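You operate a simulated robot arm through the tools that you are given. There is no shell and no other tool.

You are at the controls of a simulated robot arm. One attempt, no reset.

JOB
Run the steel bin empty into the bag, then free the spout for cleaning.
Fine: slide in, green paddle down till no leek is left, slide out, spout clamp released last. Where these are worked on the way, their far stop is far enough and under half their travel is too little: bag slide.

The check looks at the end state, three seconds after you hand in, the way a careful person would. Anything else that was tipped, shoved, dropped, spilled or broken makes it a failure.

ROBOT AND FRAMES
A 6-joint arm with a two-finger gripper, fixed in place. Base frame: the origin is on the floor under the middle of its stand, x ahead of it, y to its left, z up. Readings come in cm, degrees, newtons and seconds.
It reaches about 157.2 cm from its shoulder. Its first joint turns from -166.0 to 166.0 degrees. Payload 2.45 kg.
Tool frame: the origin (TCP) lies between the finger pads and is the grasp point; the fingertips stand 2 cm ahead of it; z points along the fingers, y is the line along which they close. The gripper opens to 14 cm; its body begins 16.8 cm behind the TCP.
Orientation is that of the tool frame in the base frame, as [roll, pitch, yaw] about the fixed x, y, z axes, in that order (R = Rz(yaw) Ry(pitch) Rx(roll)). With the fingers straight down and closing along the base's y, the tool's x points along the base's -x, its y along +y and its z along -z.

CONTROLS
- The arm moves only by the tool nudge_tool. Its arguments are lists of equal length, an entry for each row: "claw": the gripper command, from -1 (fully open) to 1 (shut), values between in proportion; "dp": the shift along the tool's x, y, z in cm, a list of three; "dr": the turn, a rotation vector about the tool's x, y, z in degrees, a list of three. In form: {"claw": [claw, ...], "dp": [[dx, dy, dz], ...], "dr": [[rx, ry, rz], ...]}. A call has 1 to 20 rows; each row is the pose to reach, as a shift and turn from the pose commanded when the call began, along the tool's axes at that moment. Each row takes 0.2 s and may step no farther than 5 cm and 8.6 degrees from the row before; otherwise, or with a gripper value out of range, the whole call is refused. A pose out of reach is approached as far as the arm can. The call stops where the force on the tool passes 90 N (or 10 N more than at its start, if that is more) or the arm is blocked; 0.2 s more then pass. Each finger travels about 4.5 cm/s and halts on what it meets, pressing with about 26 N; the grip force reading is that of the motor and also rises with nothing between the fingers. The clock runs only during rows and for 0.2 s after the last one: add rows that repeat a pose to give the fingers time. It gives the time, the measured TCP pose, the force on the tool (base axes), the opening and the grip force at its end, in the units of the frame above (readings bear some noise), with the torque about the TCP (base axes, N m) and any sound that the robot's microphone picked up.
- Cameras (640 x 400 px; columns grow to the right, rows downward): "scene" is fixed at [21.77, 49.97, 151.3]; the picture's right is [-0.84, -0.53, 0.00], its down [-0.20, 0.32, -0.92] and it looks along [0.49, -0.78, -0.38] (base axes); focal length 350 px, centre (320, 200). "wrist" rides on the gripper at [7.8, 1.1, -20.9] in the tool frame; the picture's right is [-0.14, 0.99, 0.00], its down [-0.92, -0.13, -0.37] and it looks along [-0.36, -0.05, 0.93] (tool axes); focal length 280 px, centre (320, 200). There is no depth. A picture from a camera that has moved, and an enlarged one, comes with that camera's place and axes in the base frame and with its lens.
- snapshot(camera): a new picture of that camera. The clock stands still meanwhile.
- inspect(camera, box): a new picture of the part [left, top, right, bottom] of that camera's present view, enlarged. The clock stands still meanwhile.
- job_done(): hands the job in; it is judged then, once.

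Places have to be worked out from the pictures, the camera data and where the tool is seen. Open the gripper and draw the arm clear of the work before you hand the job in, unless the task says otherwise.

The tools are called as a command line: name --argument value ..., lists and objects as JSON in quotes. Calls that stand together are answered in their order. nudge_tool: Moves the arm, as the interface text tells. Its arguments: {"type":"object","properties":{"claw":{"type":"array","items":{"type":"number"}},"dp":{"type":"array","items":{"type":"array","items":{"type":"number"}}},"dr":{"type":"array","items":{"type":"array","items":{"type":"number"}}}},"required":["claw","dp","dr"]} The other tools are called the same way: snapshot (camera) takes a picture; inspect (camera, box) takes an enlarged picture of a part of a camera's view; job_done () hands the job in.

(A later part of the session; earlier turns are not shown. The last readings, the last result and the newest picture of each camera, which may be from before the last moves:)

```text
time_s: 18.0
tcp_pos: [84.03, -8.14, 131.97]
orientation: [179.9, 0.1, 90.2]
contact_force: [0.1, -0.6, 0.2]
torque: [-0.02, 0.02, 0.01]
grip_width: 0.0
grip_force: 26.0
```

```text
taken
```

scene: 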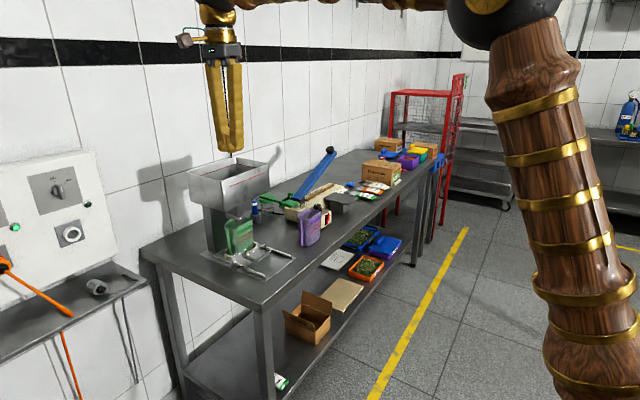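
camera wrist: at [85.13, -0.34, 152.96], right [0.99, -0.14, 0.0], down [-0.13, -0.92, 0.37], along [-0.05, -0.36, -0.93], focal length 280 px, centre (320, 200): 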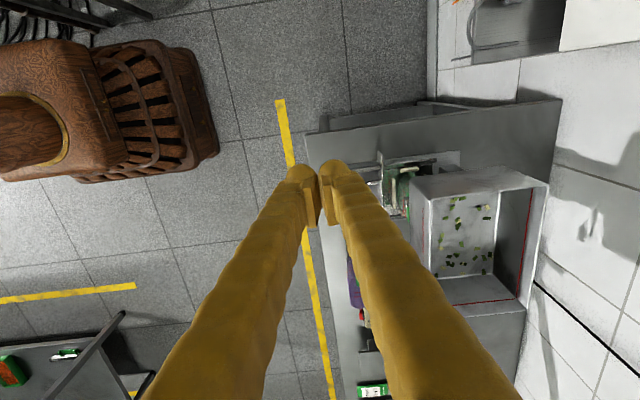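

The wrist camera sees leek pieces on the bin floor. I'll zoom in for a reference picture before moving to the paddle.

inspect --camera "wrist" --box '[400, 150, 560, 320]'

inspect --camera "wrist" --box '[340, 140, 430, 220]'

```text
2.35 times, centred on (480, 235) of wrist
camera zoom: at [85.13, -0.34, 152.96], right [0.99, -0.14, 0.0], down [-0.13, -0.92, 0.37], along [-0.05, -0.36, -0.93], focal length 660 px, centre (-56, 118)
```

zoom: 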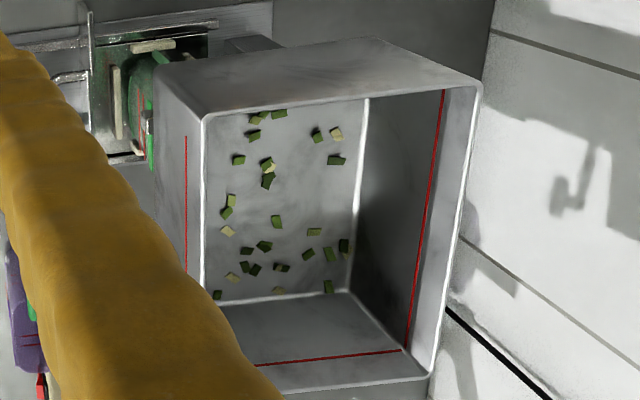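

```text
5.00 times, centred on (385, 180) of wrist
camera zoom: at [85.13, -0.34, 152.96], right [0.99, -0.14, 0.0], down [-0.13, -0.92, 0.37], along [-0.05, -0.36, -0.93], focal length 1402 px, centre (-5, 300)
```

zoom: 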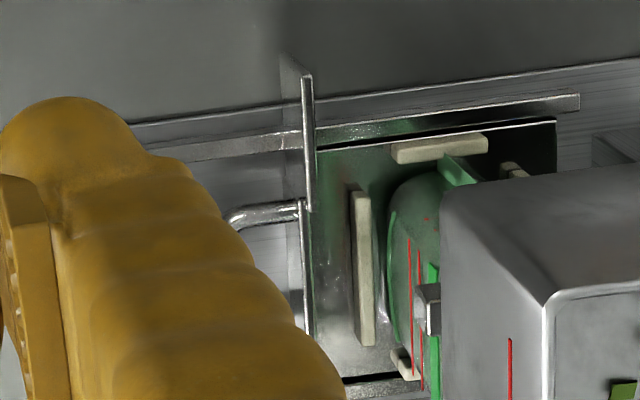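

About 25 leek pieces lie in the bin. Next I'll carry the closed fingers over to above the paddle at (88.3, −37.2), staying above the bin rim height, and then look.

nudge_tool --claw '[1, 1, 1, 1, 1, 1, 1, 1, 1, 1, 1]' --dp '[[-4.8, 0.7, 0], [-9.6, 1.4, 0], [-14.4, 2.1, 0], [-19.2, 2.8, 0], [-24, 3.5, 0], [-29.06, 4.27, 0], [-29.06, 4.27, 4], [-29.06, 4.27, 8], [-29.06, 4.27, 12], [-29.06, 4.27, 16], [-29.06, 4.27, 16]]' --dr '[[0, 0, 0], [0, 0, 0], [0, 0, 0], [0, 0, 0], [0, 0, 0], [0, 0, 0], [0, 0, 0], [0, 0, 0], [0, 0, 0], [0, 0, 0], [0, 0, 0]]'

snapshot --camera "wrist"

snapshot --camera "scene"

inspect --camera "scene" --box '[230, 140, 340, 230]'

```text
refused: row 6 steps farther than a row can; nothing moved
```

```text
taken
camera wrist: at [85.13, -0.34, 152.96], right [0.99, -0.14, 0.0], down [-0.13, -0.92, 0.37], along [-0.05, -0.36, -0.93], focal length 280 px, centre (320, 200)
```

wrist: 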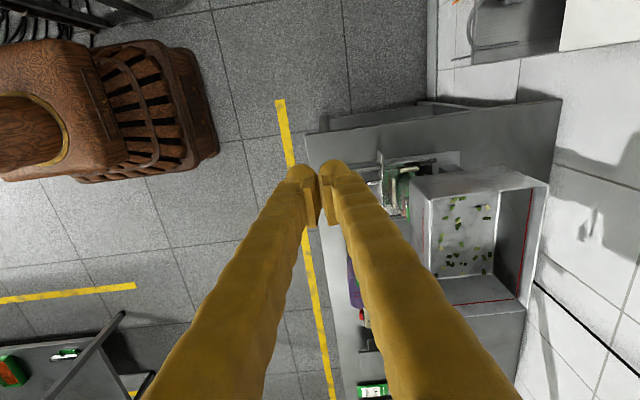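

```text
taken
```

scene: 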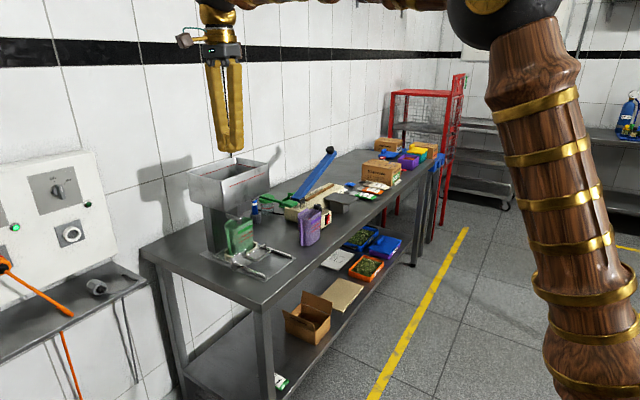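

```text
4.44 times, centred on (285, 185) of scene
camera zoom: at [21.77, 49.97, 151.3], right [-0.84, -0.53, 0.0], down [-0.2, 0.32, -0.92], along [0.49, -0.78, -0.38], focal length 1557 px, centre (476, 267)
```

zoom: 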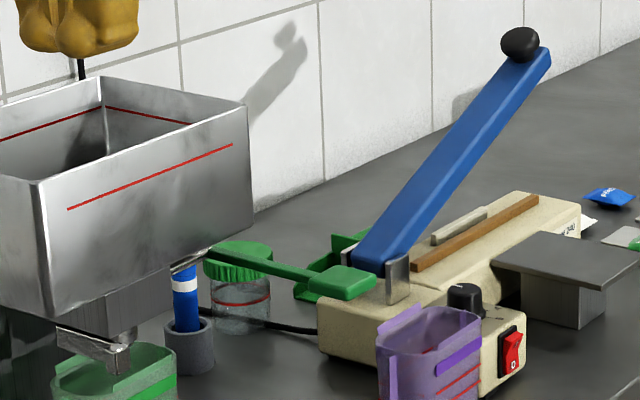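

That step was slightly too long and was refused; nothing moved. I'll resend it with smaller steps.

nudge_tool --claw '[1, 1, 1, 1, 1, 1, 1, 1, 1, 1, 1]' --dp '[[-4.5, 0.7, 0], [-9, 1.4, 0], [-13.5, 2.1, 0], [-18, 2.8, 0], [-22.5, 3.4, 0], [-27, 4, 0.5], [-29.06, 4.27, 4], [-29.06, 4.27, 8], [-29.06, 4.27, 12], [-29.06, 4.27, 16], [-29.06, 4.27, 16]]' --dr '[[0, 0, 0], [0, 0, 0], [0, 0, 0], [0, 0, 0], [0, 0, 0], [0, 0, 0], [0, 0, 0], [0, 0, 0], [0, 0, 0], [0, 0, 0], [0, 0, 0]]'

snapshot --camera "wrist"

snapshot --camera "scene"

inspect --camera "scene" --box '[230, 140, 340, 230]'

```text
time_s: 20.4
tcp_pos: [88.21, -37.19, 116.01]
orientation: [179.9, 0.1, 90.1]
contact_force: [-0.8, 1.0, -0.2]
torque: [0.02, -0.03, 0.02]
grip_width: 0.0
grip_force: 25.9
```

```text
taken
camera wrist: at [89.4, -29.39, 136.94], right [0.99, -0.14, 0.0], down [-0.13, -0.92, 0.37], along [-0.05, -0.37, -0.93], focal length 280 px, centre (320, 200)
```

wrist: 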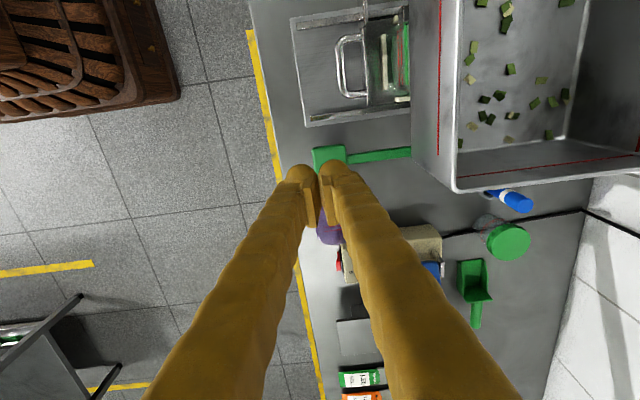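

```text
taken
```

scene: 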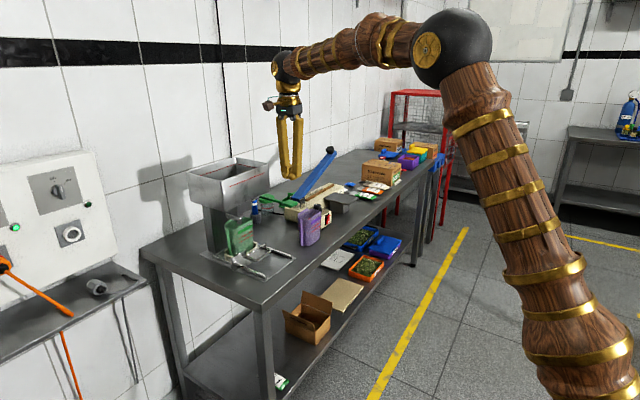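

```text
4.44 times, centred on (285, 185) of scene
camera zoom: at [21.77, 49.97, 151.3], right [-0.84, -0.53, 0.0], down [-0.2, 0.32, -0.92], along [0.49, -0.78, -0.38], focal length 1557 px, centre (476, 267)
```

zoom: 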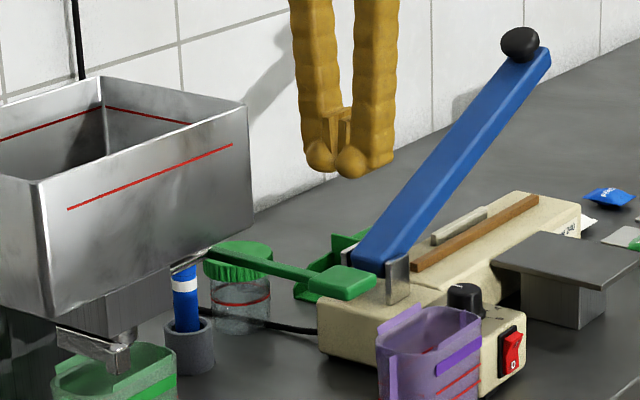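

The fingertips are directly above the paddle plate, whose centre I refine to about (89, −37, 105.5). I'll shift 0.8 cm in +x and descend to just above it, then begin pressing gently.

nudge_tool --claw '[1, 1, 1, 1, 1, 1]' --dp '[[0, 0.8, 2], [0, 0.8, 4.5], [0, 0.8, 6.5], [0, 0.8, 7.5], [0, 0.8, 8.5], [0, 0.8, 9.5]]' --dr '[[0, 0, 0], [0, 0, 0], [0, 0, 0], [0, 0, 0], [0, 0, 0], [0, 0, 0]]'

inspect --camera "scene" --box '[230, 140, 340, 230]'

snapshot --camera "wrist"

```text
time_s: 21.8
tcp_pos: [89.25, -37.11, 106.32]
orientation: [180.0, 0.1, 90.1]
contact_force: [-0.2, 0.2, 0.8]
torque: [0.01, 0.01, -0.01]
grip_width: 0.02
grip_force: 26.3
```

```text
4.44 times, centred on (285, 185) of scene
camera zoom: at [21.77, 49.97, 151.3], right [-0.84, -0.53, 0.0], down [-0.2, 0.32, -0.92], along [0.49, -0.78, -0.38], focal length 1557 px, centre (476, 267)
```

zoom: 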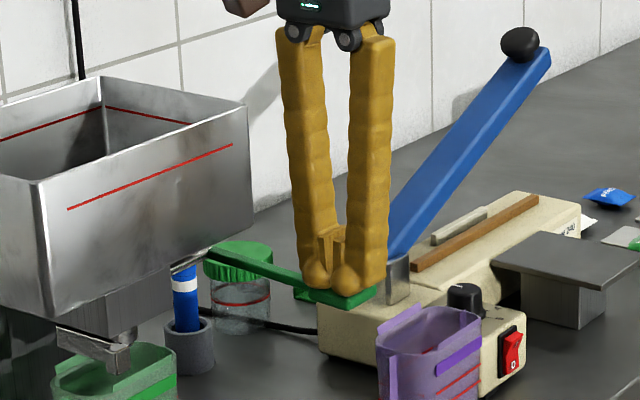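

```text
taken
camera wrist: at [90.22, -29.3, 127.48], right [0.99, -0.14, 0.0], down [-0.13, -0.92, 0.37], along [-0.05, -0.37, -0.93], focal length 280 px, centre (320, 200)
```

wrist: 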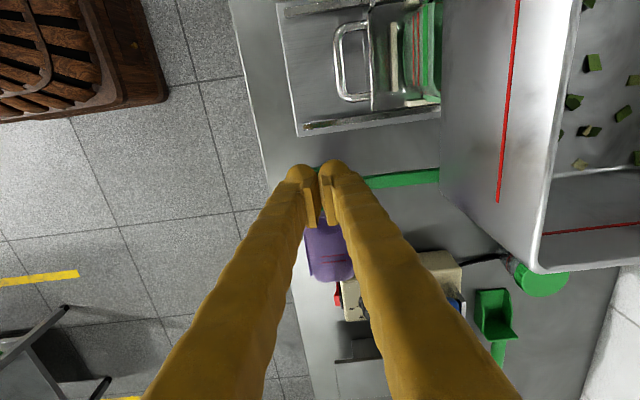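

The fingertips are on the paddle plate with hardly any load. I'll press down slowly, 3 cm more.

nudge_tool --claw '[1, 1, 1, 1, 1, 1]' --dp '[[0, 0, 0.5], [0, 0, 1], [0, 0, 1.5], [0, 0, 2], [0, 0, 2.5], [0, 0, 3]]' --dr '[[0, 0, 0], [0, 0, 0], [0, 0, 0], [0, 0, 0], [0, 0, 0], [0, 0, 0]]'

inspect --camera "scene" --box '[220, 150, 330, 250]'

snapshot --camera "wrist"

```text
time_s: 23.2
tcp_pos: [89.05, -36.98, 103.35]
orientation: [180.0, 0.0, 90.0]
contact_force: [-0.2, 0.1, 1.8]
torque: [0.03, 0.0, -0.01]
grip_width: 0.0
grip_force: 25.7
```

```text
4.00 times, centred on (275, 200) of scene
camera zoom: at [21.77, 49.97, 151.3], right [-0.84, -0.53, 0.0], down [-0.2, 0.32, -0.92], along [0.49, -0.78, -0.38], focal length 1401 px, centre (500, 200)
```

zoom: 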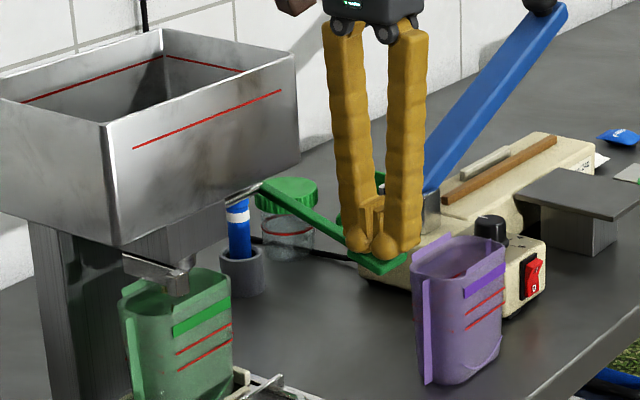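

```text
taken
camera wrist: at [90.21, -29.29, 124.43], right [0.99, -0.14, 0.0], down [-0.13, -0.92, 0.37], along [-0.05, -0.37, -0.93], focal length 280 px, centre (320, 200)
```

wrist: 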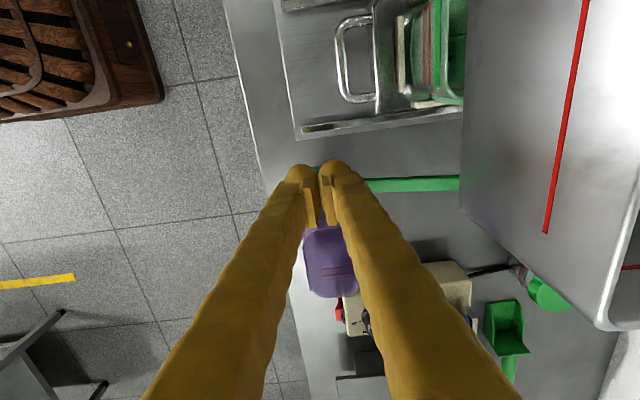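

The paddle is following down with under 2 N, and the purple bag is about 4 cm away from the fingers. I'll press further down.

nudge_tool --claw '[1, 1, 1, 1, 1, 1]' --dp '[[0, 0, 0.4], [0, 0, 0.8], [0, 0, 1.2], [0, 0, 1.6], [0, 0, 2.0], [0, 0, 2.4]]' --dr '[[0, 0, 0], [0, 0, 0], [0, 0, 0], [0, 0, 0], [0, 0, 0], [0, 0, 0]]'

inspect --camera "scene" --box '[220, 150, 330, 250]'

inspect --camera "wrist" --box '[260, 0, 480, 200]'

```text
time_s: 24.5
tcp_pos: [89.34, -37.18, 102.42]
orientation: [179.3, 0.2, 90.1]
contact_force: [-18.3, 5.0, 37.0]
torque: [0.13, -0.19, 0.18]
grip_width: 0.01
grip_force: 25.8
stopped in row 6: the force on the tool passed its limit at 98 N (the readings are from after the stop); the commanded pose is now the measured one
```

```text
4.00 times, centred on (275, 200) of scene
camera zoom: at [21.77, 49.97, 151.3], right [-0.84, -0.53, 0.0], down [-0.2, 0.32, -0.92], along [0.49, -0.78, -0.38], focal length 1401 px, centre (500, 200)
```

zoom: 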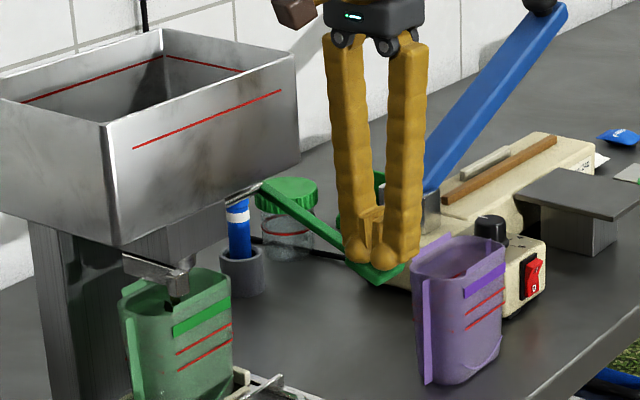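

```text
2.00 times, centred on (370, 100) of wrist
camera zoom: at [90.13, -29.24, 123.39], right [0.99, -0.14, 0.01], down [-0.13, -0.92, 0.37], along [-0.04, -0.37, -0.93], focal length 561 px, centre (220, 400)
```

zoom: 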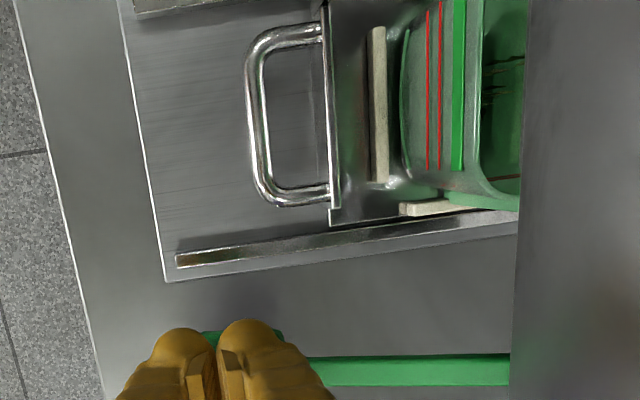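

The paddle is at its lower stop and leek can be seen falling through the spout into the bag. I'll hold the pose for 4 s and watch.

nudge_tool --claw '[1, 1, 1, 1, 1, 1, 1, 1, 1, 1, 1, 1, 1, 1, 1, 1, 1, 1, 1, 1]' --dp '[[0, 0, -0.1], [0, 0, -0.1], [0, 0, -0.1], [0, 0, -0.1], [0, 0, -0.1], [0, 0, -0.1], [0, 0, -0.1], [0, 0, -0.1], [0, 0, -0.1], [0, 0, -0.1], [0, 0, -0.1], [0, 0, -0.1], [0, 0, -0.1], [0, 0, -0.1], [0, 0, -0.1], [0, 0, -0.1], [0, 0, -0.1], [0, 0, -0.1], [0, 0, -0.1], [0, 0, -0.1]]' --dr '[[0, 0, 0], [0, 0, 0], [0, 0, 0], [0, 0, 0], [0, 0, 0], [0, 0, 0], [0, 0, 0], [0, 0, 0], [0, 0, 0], [0, 0, 0], [0, 0, 0], [0, 0, 0], [0, 0, 0], [0, 0, 0], [0, 0, 0], [0, 0, 0], [0, 0, 0], [0, 0, 0], [0, 0, 0], [0, 0, 0]]'

inspect --camera "scene" --box '[220, 190, 290, 250]'

inspect --camera "wrist" --box '[380, 0, 460, 80]'

```text
time_s: 28.7
tcp_pos: [89.36, -37.22, 102.28]
orientation: [179.4, 0.3, 90.1]
contact_force: [-4.6, -5.5, 70.6]
torque: [0.04, -0.84, -0.03]
grip_width: 0.0
grip_force: 25.6
```

```text
6.67 times, centred on (255, 220) of scene
camera zoom: at [21.77, 49.97, 151.3], right [-0.84, -0.53, 0.0], down [-0.2, 0.32, -0.92], along [0.49, -0.78, -0.38], focal length 2335 px, centre (753, 67)
```

zoom: 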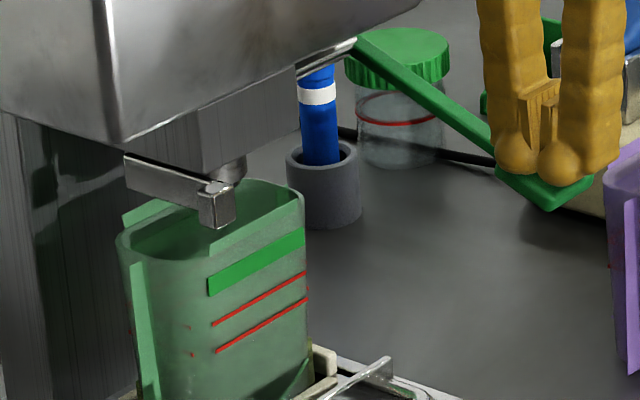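

```text
5.00 times, centred on (420, 40) of wrist
camera zoom: at [90.15, -29.26, 123.28], right [0.99, -0.14, 0.01], down [-0.13, -0.92, 0.37], along [-0.04, -0.37, -0.93], focal length 1402 px, centre (-180, 1000)
```

zoom: 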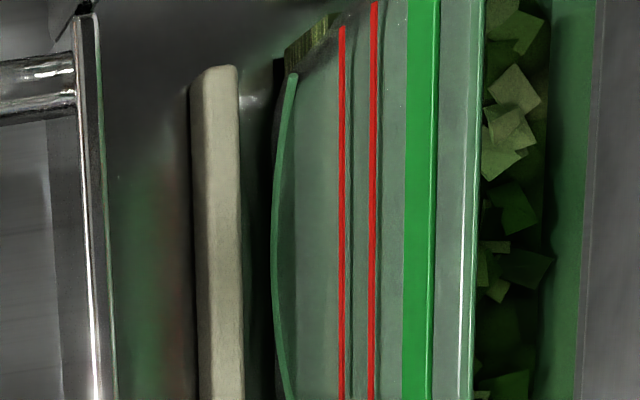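

Leek now lies in the bag, and no stream is visible any more. I'll hold 3 s longer with slightly less force to be safe, before lifting to look into the bin.

nudge_tool --claw '[1, 1, 1, 1, 1, 1, 1, 1, 1, 1, 1, 1, 1, 1, 1]' --dp '[[0, 0, -0.1], [0, 0, -0.2], [0, 0, -0.2], [0, 0, -0.2], [0, 0, -0.2], [0, 0, -0.2], [0, 0, -0.2], [0, 0, -0.2], [0, 0, -0.2], [0, 0, -0.2], [0, 0, -0.2], [0, 0, -0.2], [0, 0, -0.2], [0, 0, -0.2], [0, 0, -0.2]]' --dr '[[0, 0, 0], [0, 0, 0], [0, 0, 0], [0, 0, 0], [0, 0, 0], [0, 0, 0], [0, 0, 0], [0, 0, 0], [0, 0, 0], [0, 0, 0], [0, 0, 0], [0, 0, 0], [0, 0, 0], [0, 0, 0], [0, 0, 0]]'

inspect --camera "scene" --box '[220, 190, 290, 250]'

inspect --camera "wrist" --box '[380, 0, 460, 80]'

```text
time_s: 31.9
tcp_pos: [89.36, -37.02, 102.4]
orientation: [179.4, 0.3, 90.1]
contact_force: [-24.9, 0.2, 27.0]
torque: [0.03, 0.13, 0.03]
grip_width: 0.0
grip_force: 26.0
```

```text
6.67 times, centred on (255, 220) of scene
camera zoom: at [21.77, 49.97, 151.3], right [-0.84, -0.53, 0.0], down [-0.2, 0.32, -0.92], along [0.49, -0.78, -0.38], focal length 2335 px, centre (753, 67)
```

zoom: 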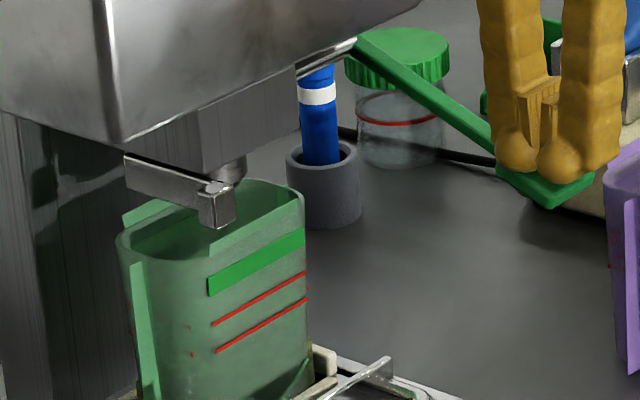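

```text
5.00 times, centred on (420, 40) of wrist
camera zoom: at [90.16, -29.26, 123.42], right [0.99, -0.14, 0.01], down [-0.13, -0.92, 0.37], along [-0.04, -0.37, -0.93], focal length 1402 px, centre (-180, 1000)
```

zoom: 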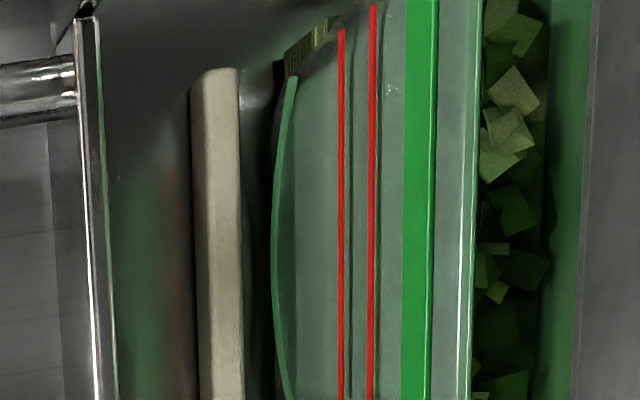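

The bag contents no longer change, so the flow has ended. I'll lift straight up to where the camera sees the bin floor.

nudge_tool --claw '[1, 1, 1, 1, 1, 1, 1, 1, 1, 1, 1, 1]' --dp '[[0, 0, -0.7], [0, 0, -1.5], [0, 0, -2.5], [0, 0, -3.5], [0, 0, -5], [0, 0, -7], [0, 0, -11], [0, 0, -15], [0, 0, -19], [0, 0, -23], [0, 0, -27], [0, 0, -27]]' --dr '[[0, 0, 0], [0, 0, 0], [0, 0, 0], [0, 0, 0], [0, 0, 0], [0, 0, 0], [0, 0, 0], [0, 0, 0], [0, 0, 0], [0, 0, 0], [0, 0, 0], [0, 0, 0]]'

snapshot --camera "wrist"

inspect --camera "scene" --box '[220, 150, 330, 250]'

```text
time_s: 34.5
tcp_pos: [88.97, -37.08, 129.47]
orientation: [179.5, 0.3, 90.0]
contact_force: [-0.3, -0.1, -0.2]
torque: [0.02, -0.02, 0.03]
grip_width: 0.01
grip_force: 25.9
```

```text
taken
camera wrist: at [89.88, -29.22, 150.46], right [0.99, -0.14, 0.01], down [-0.13, -0.92, 0.37], along [-0.04, -0.37, -0.93], focal length 280 px, centre (320, 200)
```

wrist: 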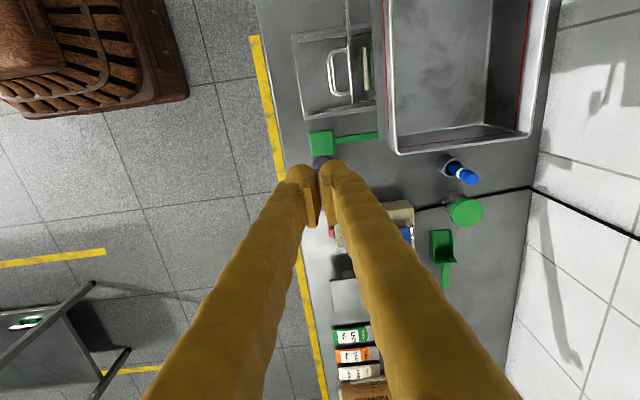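

```text
4.00 times, centred on (275, 200) of scene
camera zoom: at [21.77, 49.97, 151.3], right [-0.84, -0.53, 0.0], down [-0.2, 0.32, -0.92], along [0.49, -0.78, -0.38], focal length 1401 px, centre (500, 200)
```

zoom: 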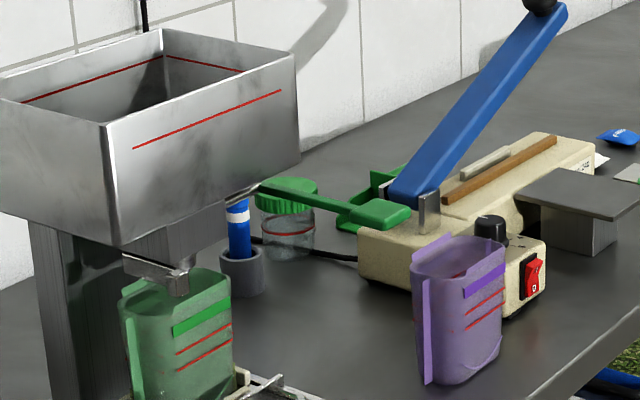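

The paddle sprang back up and the visible bin floor looks empty. I'll zoom in, then move back to the earlier viewpoint that shows the whole floor.

inspect --camera "wrist" --box '[365, 0, 565, 160]'

nudge_tool --claw '[1, 1, 0.8, 0.6, 0.43, 0.43, 0.43, 0.43]' --dp '[[4.2, -0.7, -0.5], [8.4, -1.4, -1], [12.6, -2.1, -1.5], [16.8, -2.8, -2], [21, -3.5, -2.5], [25, -4.2, -2.5], [29, -4.9, -2.5], [29, -4.9, -2.5]]' --dr '[[0, 0, 0], [0, 0, 0], [0, 0, 0], [0, 0, 0], [0, 0, 0], [0, 0, 0], [0, 0, 0], [0, 0, 0]]'

inspect --camera "wrist" --box '[400, 150, 560, 320]'

inspect --camera "wrist" --box '[340, 120, 440, 220]'

```text
2.50 times, centred on (465, 80) of wrist
camera zoom: at [89.88, -29.22, 150.46], right [0.99, -0.14, 0.01], down [-0.13, -0.92, 0.37], along [-0.04, -0.37, -0.93], focal length 701 px, centre (-42, 500)
```

zoom: 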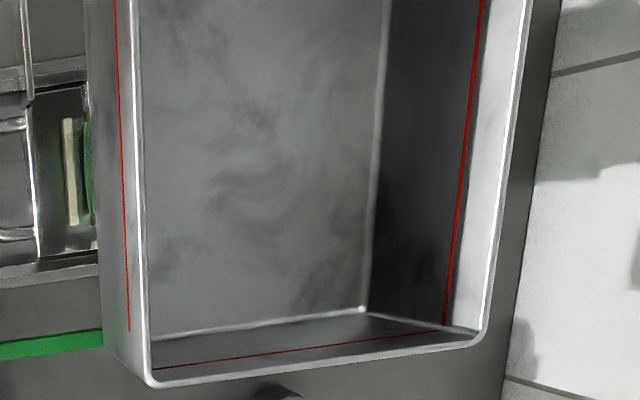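

```text
time_s: 36.3
tcp_pos: [84.04, -8.13, 131.66]
orientation: [179.4, 0.2, 90.0]
contact_force: [-0.1, -0.5, 0.2]
torque: [0.01, 0.02, -0.03]
grip_width: 3.97
grip_force: 0.2
```

```text
2.35 times, centred on (480, 235) of wrist
camera zoom: at [84.94, -0.24, 152.66], right [0.99, -0.14, 0.01], down [-0.13, -0.92, 0.37], along [-0.04, -0.37, -0.93], focal length 660 px, centre (-56, 118)
```

zoom: 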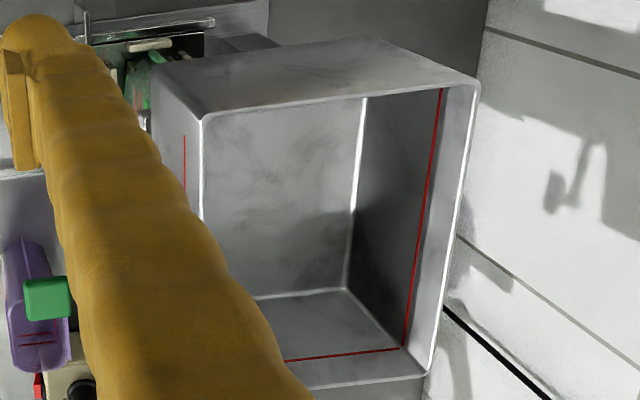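

```text
4.00 times, centred on (390, 170) of wrist
camera zoom: at [84.94, -0.24, 152.66], right [0.99, -0.14, 0.01], down [-0.13, -0.92, 0.37], along [-0.04, -0.37, -0.93], focal length 1122 px, centre (40, 320)
```

zoom: 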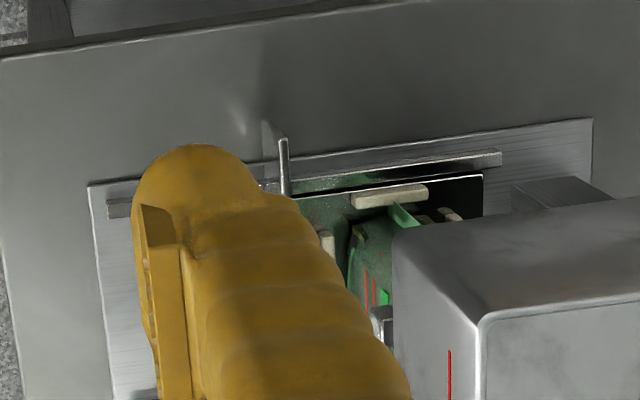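

Both views show an empty floor except a narrow strip by the +y wall I couldn't see. I'll shift to y≈−24 for a look straight down at that strip.

nudge_tool --claw '[0.43, 0.43, 0.43, 0.43, 0.43]' --dp '[[-4, 0, 0], [-8, 0, 0], [-12, 0, 0], [-15, 0, 0], [-15, 0, 0]]' --dr '[[0, 0, 0], [0, 0, 0], [0, 0, 0], [0, 0, 0], [0, 0, 0]]'

snapshot --camera "wrist"

inspect --camera "wrist" --box '[400, 30, 560, 180]'

```text
time_s: 37.5
tcp_pos: [84.05, -23.22, 131.8]
orientation: [179.4, 0.3, 90.1]
contact_force: [-0.4, -0.6, 0.7]
torque: [-0.01, 0.0, -0.04]
grip_width: 3.99
grip_force: 0.0
```

```text
taken
camera wrist: at [85.05, -15.19, 152.75], right [0.99, -0.14, 0.01], down [-0.13, -0.92, 0.37], along [-0.04, -0.37, -0.93], focal length 280 px, centre (320, 200)
```

wrist: 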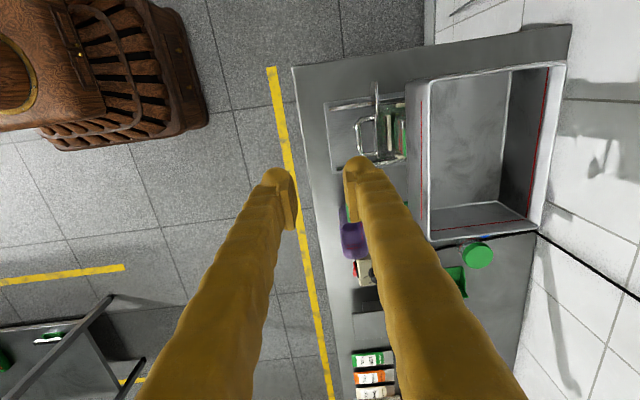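

```text
2.67 times, centred on (480, 105) of wrist
camera zoom: at [85.05, -15.19, 152.75], right [0.99, -0.14, 0.01], down [-0.13, -0.92, 0.37], along [-0.04, -0.37, -0.93], focal length 748 px, centre (-107, 453)
```

zoom: 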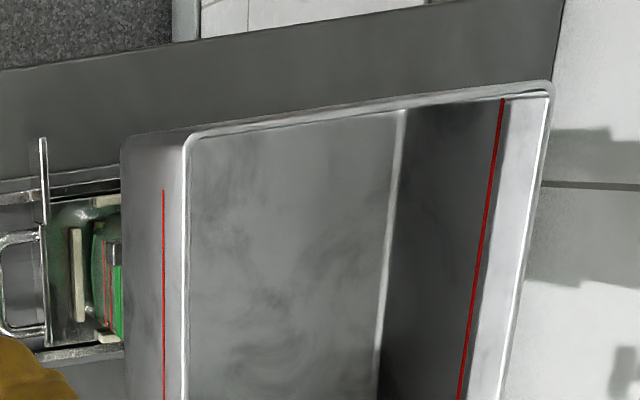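

No leek is in view there. One last check: the strip right behind the front wall, so I'll move the camera above x≈97 at safe height.

nudge_tool --claw '[0.43, 0.43, 0.43, 0.43, 0.43]' --dp '[[-1.8, 4, 0], [-3.6, 8, 0], [-5.4, 12, 0], [-7, 14, 0], [-7, 14, 0]]' --dr '[[0, 0, 0], [0, 0, 0], [0, 0, 0], [0, 0, 0], [0, 0, 0]]'

inspect --camera "wrist" --box '[270, 10, 490, 200]'

```text
time_s: 38.7
tcp_pos: [98.29, -30.03, 131.93]
orientation: [179.4, 0.2, 90.1]
contact_force: [0.3, -0.2, 1.0]
torque: [-0.01, -0.01, -0.01]
grip_width: 3.99
grip_force: 0.1
```

```text
2.11 times, centred on (380, 105) of wrist
camera zoom: at [99.05, -22.15, 152.97], right [0.99, -0.14, 0.01], down [-0.13, -0.92, 0.37], along [-0.04, -0.37, -0.93], focal length 590 px, centre (194, 400)
```

zoom: 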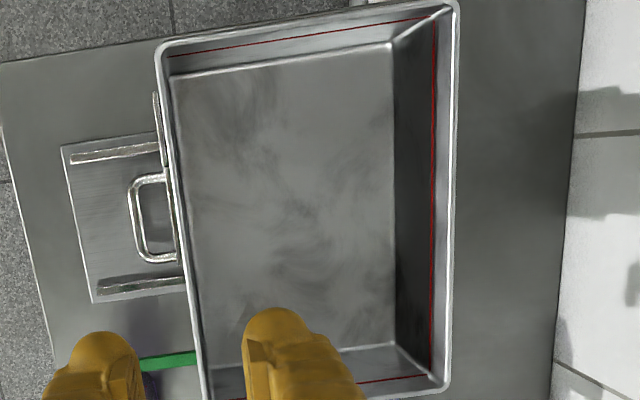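

The bin is completely empty. Now the slide comes out: I'll return via the same path to the tilted pose beside the plate, fingers 4 cm open.

nudge_tool --claw '[0.43, 0.43, 0.43, 0.43, 0.43, 0.43, 0.43, 0.43, 0.43, 0.43, 0.43, 0.43, 0.43]' --dp '[[3.67, -2.38, 0], [7.33, -4.77, 0], [11, -7.15, 0], [14.67, -9.53, 0], [18.3, -11.9, 0], [22, -14.3, 0], [23.2, -13.6, 3.8], [24.3, -13, 7.6], [25.5, -12.3, 11.3], [26.7, -11.6, 15.1], [27.8, -11, 18.9], [29, -10.3, 22.6], [29, -10.3, 22.6]]' --dr '[[0, 0, 0], [0, 0, 0], [0, 0, 0], [0, 0, 0], [0, 0, 0], [0, 0, 0], [0, -7.5, 0], [0, -15, 0], [0, -22.5, 0], [0, -30, 0], [0, -37.5, 0], [0, -45, 0], [0, -45, 0]]'

snapshot --camera "wrist"

snapshot --camera "scene"

```text
time_s: 41.5
tcp_pos: [88.01, -1.09, 108.97]
orientation: [179.2, 45.2, 89.5]
contact_force: [-0.7, 0.5, 0.6]
torque: [0.0, 0.0, -0.02]
grip_width: 4.01
grip_force: 0.0
```

```text
taken
camera wrist: at [89.04, 19.26, 118.27], right [0.99, -0.1, 0.11], down [-0.14, -0.39, 0.91], along [-0.05, -0.92, -0.39], focal length 280 px, centre (320, 200)
```

wrist: 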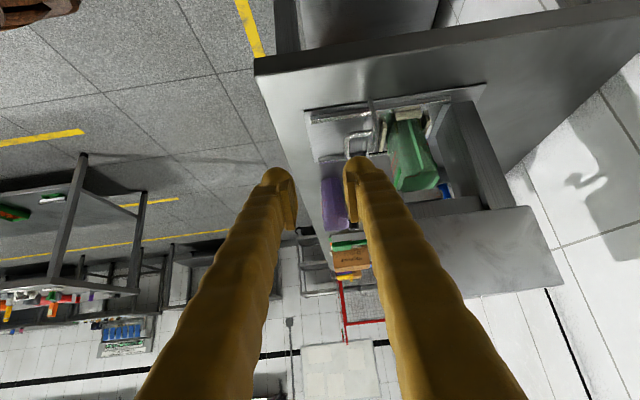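

```text
taken
```

scene: 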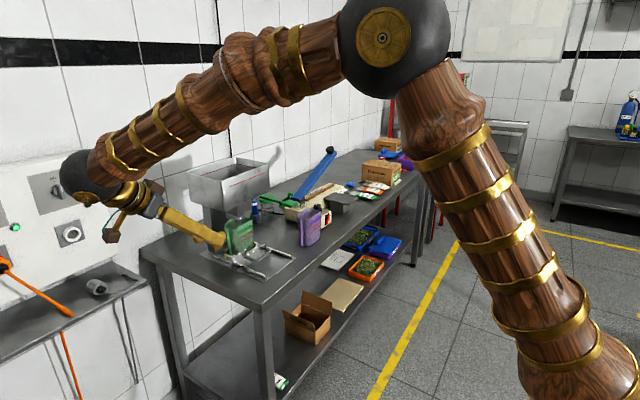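

All as before. I'll move to the standoff by the plate, now at x≈96.9, and check alignment.

nudge_tool --claw '[0.43, 0.43, 0.43, 0.43]' --dp '[[0.6, 3, 3.4], [1.2, 6, 6.8], [1.84, 8.9, 10.1], [1.84, 8.9, 10.1]]' --dr '[[0, 0, 0], [0, 0, 0], [0, 0, 0], [0, 0, 0]]'

inspect --camera "wrist" --box '[260, 100, 420, 240]'

inspect --camera "scene" --box '[200, 190, 300, 290]'

```text
time_s: 42.5
tcp_pos: [97.04, -7.0, 100.76]
orientation: [179.1, 45.2, 89.5]
contact_force: [0.1, 0.4, 0.2]
torque: [0.0, 0.0, 0.03]
grip_width: 4.0
grip_force: 0.0
```

```text
2.86 times, centred on (340, 170) of wrist
camera zoom: at [97.99, 13.34, 110.03], right [0.99, -0.1, 0.11], down [-0.14, -0.39, 0.91], along [-0.04, -0.92, -0.4], focal length 801 px, centre (263, 286)
```

zoom: 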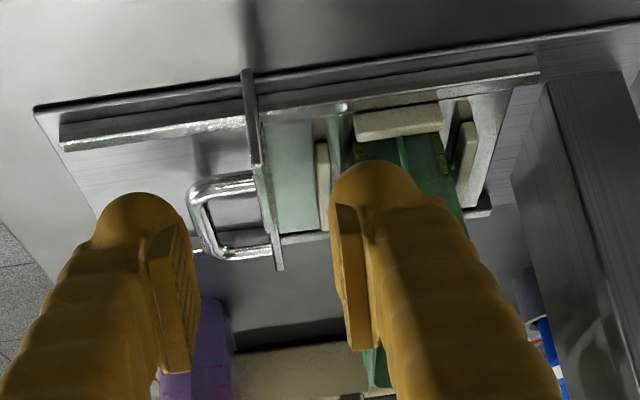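

```text
4.00 times, centred on (250, 240) of scene
camera zoom: at [21.77, 49.97, 151.3], right [-0.84, -0.53, 0.0], down [-0.2, 0.32, -0.92], along [0.49, -0.78, -0.38], focal length 1401 px, centre (600, 40)
```

zoom: 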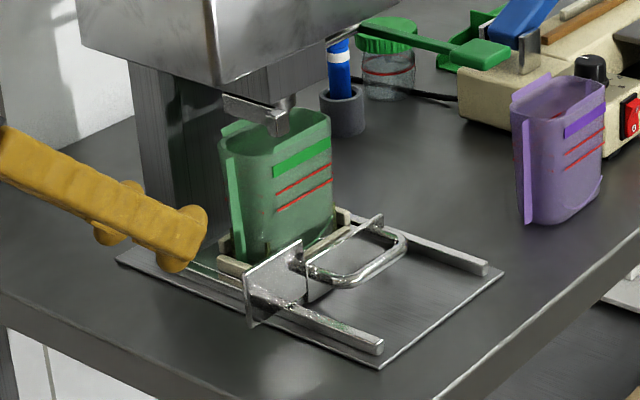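

Aligned as in the first approach. I'll advance 13.5 cm along the tool axis so the fingers straddle the plate again.

nudge_tool --claw '[0.43, 0.43, 0.43, 0.43, 0.43, 0.43]' --dp '[[0, 0, 3], [0, -0.1, 6], [0.1, -0.1, 9], [0.15, -0.15, 11], [0.2, -0.15, 12.5], [0.2, -0.15, 13.5]]' --dr '[[0, 0, 0], [0, 0, 0], [0, 0, 0], [0, 0, 0], [0, 0, 0], [0, 0, 0]]'

inspect --camera "wrist" --box '[260, 120, 400, 230]'

inspect --camera "scene" --box '[200, 190, 300, 290]'

```text
time_s: 43.9
tcp_pos: [96.99, -16.34, 91.08]
orientation: [179.2, 45.3, 89.5]
contact_force: [-0.1, -0.2, 0.1]
torque: [0.0, -0.01, 0.01]
grip_width: 4.0
grip_force: 0.0
```

```text
3.64 times, centred on (330, 175) of wrist
camera zoom: at [97.98, 3.88, 100.41], right [0.99, -0.1, 0.11], down [-0.14, -0.39, 0.91], along [-0.05, -0.92, -0.4], focal length 1020 px, centre (284, 291)
```

zoom: 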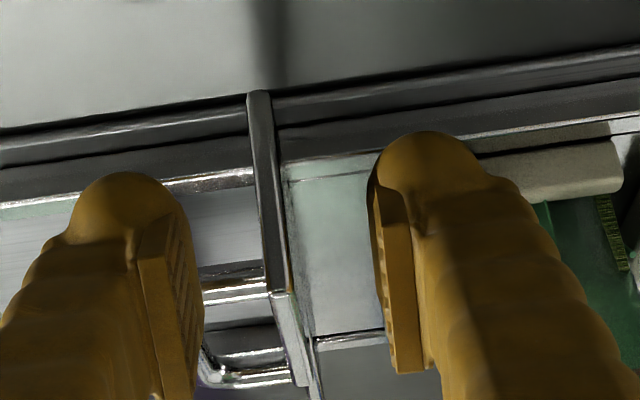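

```text
4.00 times, centred on (250, 240) of scene
camera zoom: at [21.77, 49.97, 151.3], right [-0.84, -0.53, 0.0], down [-0.2, 0.32, -0.92], along [0.49, -0.78, -0.38], focal length 1401 px, centre (600, 40)
```

zoom: 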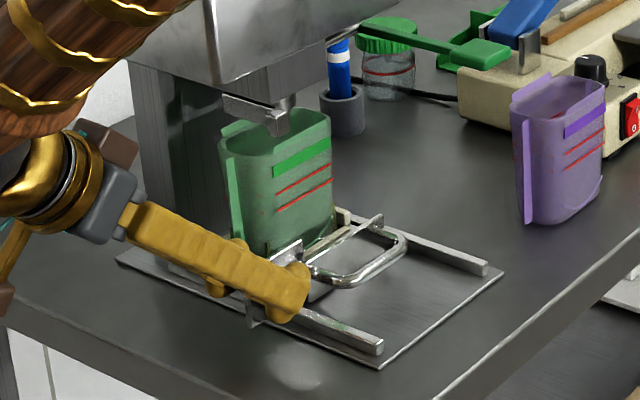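

The plate is between the pads. I'll narrow to 2 cm and pull the slide out along −x slowly, 13.5 cm.

nudge_tool --claw '[0.714, 0.714, 0.714, 0.714, 0.714, 0.714, 0.714, 0.714, 0.714, 0.714, 0.714, 0.714, 0.714, 0.714, 0.714, 0.714, 0.714]' --dp '[[0, 0, 0], [0, 0, 0], [0, 0, 0], [0, -0.5, 0], [0, -1.3, 0], [0, -2.3, 0], [0, -3.3, 0], [0, -4.3, 0], [0, -5.3, 0], [0, -6.3, 0], [0, -7.3, 0], [0, -8.3, 0], [0, -9.3, 0], [0, -10.3, 0], [0, -11.3, 0], [0, -12.3, 0], [0, -13, 0]]' --dr '[[0, 0, 0], [0, 0, 0], [0, 0, 0], [0, 0, 0], [0, 0, 0], [0, 0, 0], [0, 0, 0], [0, 0, 0], [0, 0, 0], [0, 0, 0], [0, 0, 0], [0, 0, 0], [0, 0, 0], [0, 0, 0], [0, 0, 0], [0, 0, 0], [0, 0, 0]]'

inspect --camera "scene" --box '[200, 190, 310, 295]'

inspect --camera "wrist" --box '[260, 120, 400, 230]'

```text
time_s: 47.5
tcp_pos: [83.82, -16.4, 91.18]
orientation: [179.2, 45.2, 89.4]
contact_force: [-0.2, -0.1, 0.1]
torque: [0.01, -0.02, 0.01]
grip_width: 1.97
grip_force: 0.0
```

```text
3.81 times, centred on (255, 242) of scene
camera zoom: at [21.77, 49.97, 151.3], right [-0.84, -0.53, 0.0], down [-0.2, 0.32, -0.92], along [0.49, -0.78, -0.38], focal length 1334 px, centre (568, 38)
```

zoom: 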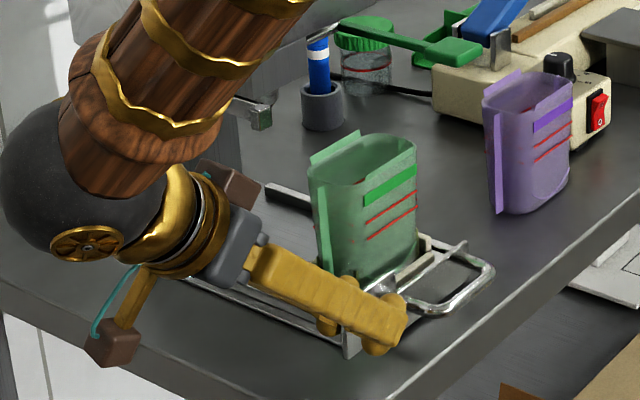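

```text
3.64 times, centred on (330, 175) of wrist
camera zoom: at [84.88, 3.89, 100.36], right [0.99, -0.1, 0.11], down [-0.14, -0.39, 0.91], along [-0.05, -0.92, -0.4], focal length 1020 px, centre (284, 291)
```

zoom: 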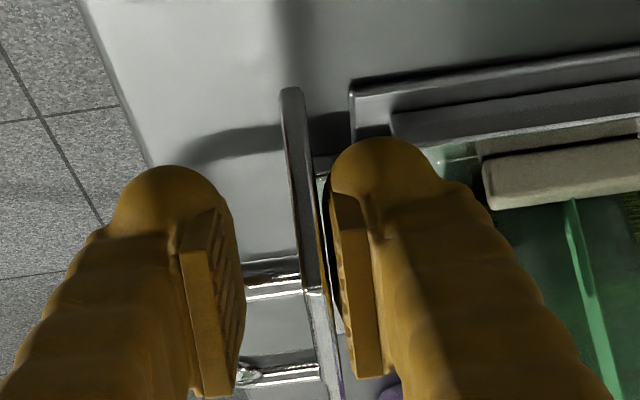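

Nearly out with the bag upright. I'll pull another 1.8 cm gently to reach the out stop.

nudge_tool --claw '[0.714, 0.714, 0.714, 0.714, 0.714, 0.714, 0.714]' --dp '[[0, -0.3, 0], [0, -0.6, 0], [0, -0.9, 0], [0, -1.2, 0], [0, -1.5, 0], [0, -1.8, 0], [0, -1.8, 0]]' --dr '[[0, 0, 0], [0, 0, 0], [0, 0, 0], [0, 0, 0], [0, 0, 0], [0, 0, 0], [0, 0, 0]]'

inspect --camera "scene" --box '[200, 190, 310, 295]'

inspect --camera "wrist" --box '[260, 120, 400, 230]'

```text
time_s: 49.1
tcp_pos: [82.15, -16.34, 91.0]
orientation: [179.3, 45.1, 89.5]
contact_force: [15.1, 5.1, -2.2]
torque: [0.06, -0.01, 0.21]
grip_width: 2.98
grip_force: 7.4
```

```text
3.81 times, centred on (255, 242) of scene
camera zoom: at [21.77, 49.97, 151.3], right [-0.84, -0.53, 0.0], down [-0.2, 0.32, -0.92], along [0.49, -0.78, -0.38], focal length 1334 px, centre (568, 38)
```

zoom: 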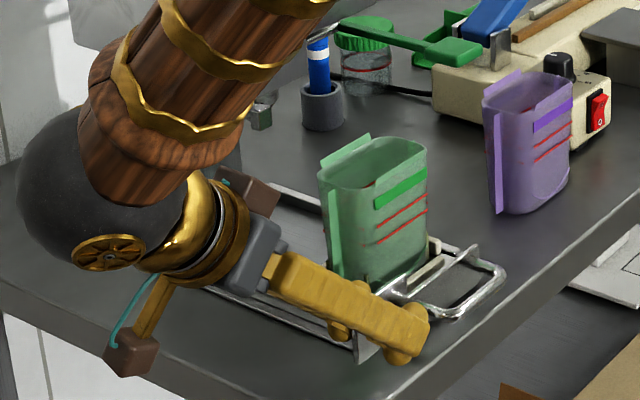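

```text
3.64 times, centred on (330, 175) of wrist
camera zoom: at [83.17, 3.88, 100.3], right [0.99, -0.09, 0.11], down [-0.14, -0.39, 0.91], along [-0.04, -0.92, -0.4], focal length 1020 px, centre (284, 291)
```

zoom: 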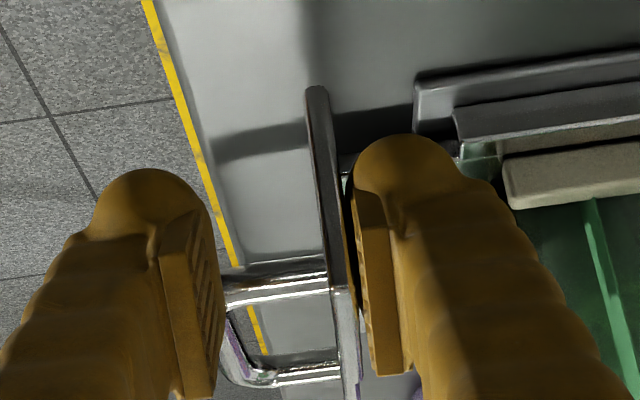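

The slide is at its out stop (15 N, bag upright). I'll re-centre, open to 4 cm, and withdraw along the tool axis without touching the plate.

nudge_tool --claw '[0.6, 0.43, 0.43, 0.43, 0.43, 0.43, 0.43, 0.43, 0.43, 0.43, 0.43]' --dp '[[0, 0.5, 0], [0, 1.0, 0], [0, 1.0, 0], [0, 1.0, 0], [0, 1.0, -2], [0, 1.0, -5], [0, 1.0, -9], [0, 1.0, -13], [-1, 1.0, -17], [-3, 0, -21], [-3, 0, -21]]' --dr '[[0, 0, 0], [0, 0, 0], [0, 0, 0], [0, 0, 0], [0, 0, 0], [0, 0, 0], [0, 0, 0], [0, 0, 0], [0, 0, 0], [0, 0, 0], [0, 0, 0]]'

snapshot --camera "wrist"

inspect --camera "scene" --box '[200, 190, 310, 295]'

```text
time_s: 51.5
tcp_pos: [81.94, -3.62, 108.08]
orientation: [179.1, 45.2, 89.5]
contact_force: [0.1, 0.3, 0.3]
torque: [-0.01, 0.03, 0.01]
grip_width: 3.98
grip_force: 0.0
```

```text
taken
camera wrist: at [82.95, 16.7, 117.27], right [0.99, -0.1, 0.11], down [-0.14, -0.39, 0.91], along [-0.05, -0.92, -0.4], focal length 280 px, centre (320, 200)
```

wrist: 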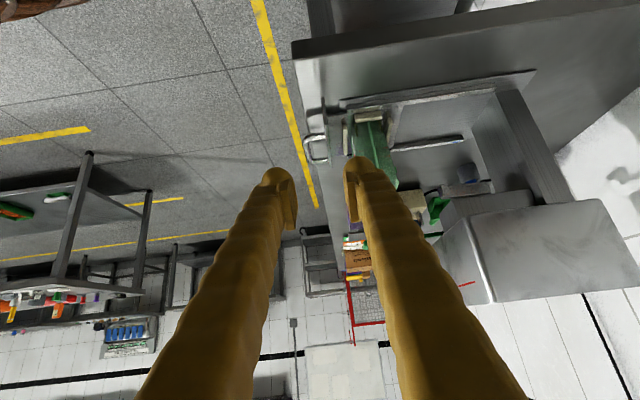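

```text
3.81 times, centred on (255, 242) of scene
camera zoom: at [21.77, 49.97, 151.3], right [-0.84, -0.53, 0.0], down [-0.2, 0.32, -0.92], along [0.49, -0.78, -0.38], focal length 1334 px, centre (568, 38)
```

zoom: 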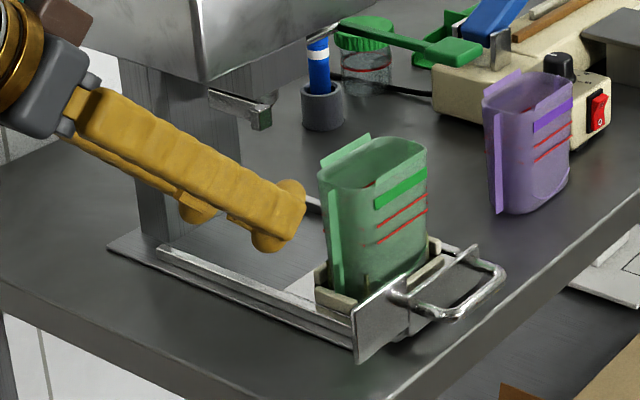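

The slide is out, with the filled bag standing in it. Now I'll study the clamp lever from this side.

inspect --camera "wrist" --box '[420, 160, 540, 230]'

inspect --camera "scene" --box '[220, 200, 280, 240]'

inspect --camera "wrist" --box '[300, 90, 420, 200]'

```text
5.33 times, centred on (480, 195) of wrist
camera zoom: at [82.95, 16.7, 117.27], right [0.99, -0.1, 0.11], down [-0.14, -0.39, 0.91], along [-0.05, -0.92, -0.4], focal length 1495 px, centre (-533, 227)
```

zoom: 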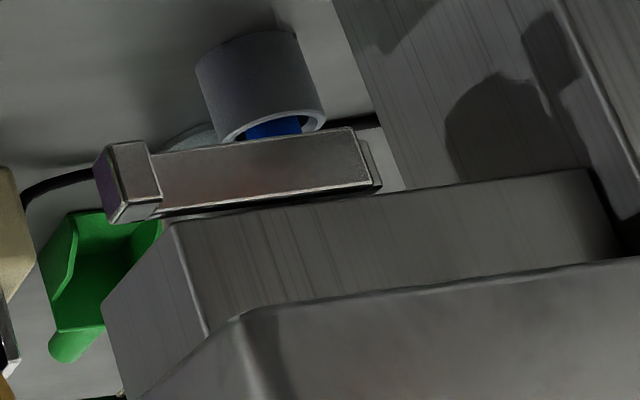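

```text
10.00 times, centred on (250, 220) of scene
camera zoom: at [21.77, 49.97, 151.3], right [-0.84, -0.53, 0.0], down [-0.2, 0.32, -0.92], along [0.49, -0.78, -0.38], focal length 3503 px, centre (1020, 0)
```

zoom: 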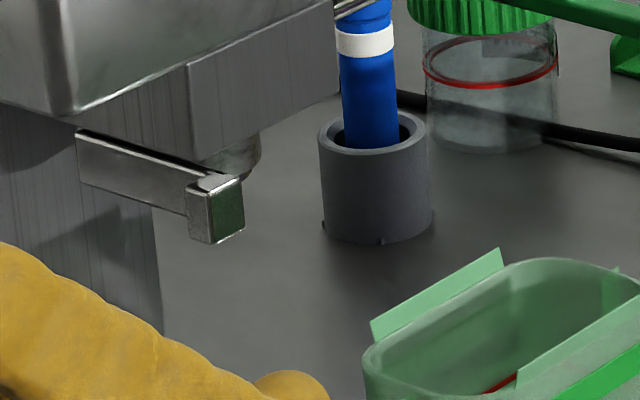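

```text
3.64 times, centred on (360, 145) of wrist
camera zoom: at [82.95, 16.7, 117.27], right [0.99, -0.1, 0.11], down [-0.14, -0.39, 0.91], along [-0.05, -0.92, -0.4], focal length 1020 px, centre (174, 400)
```

zoom: 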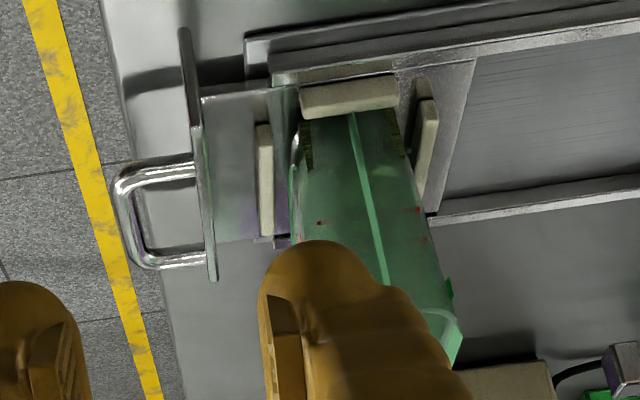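

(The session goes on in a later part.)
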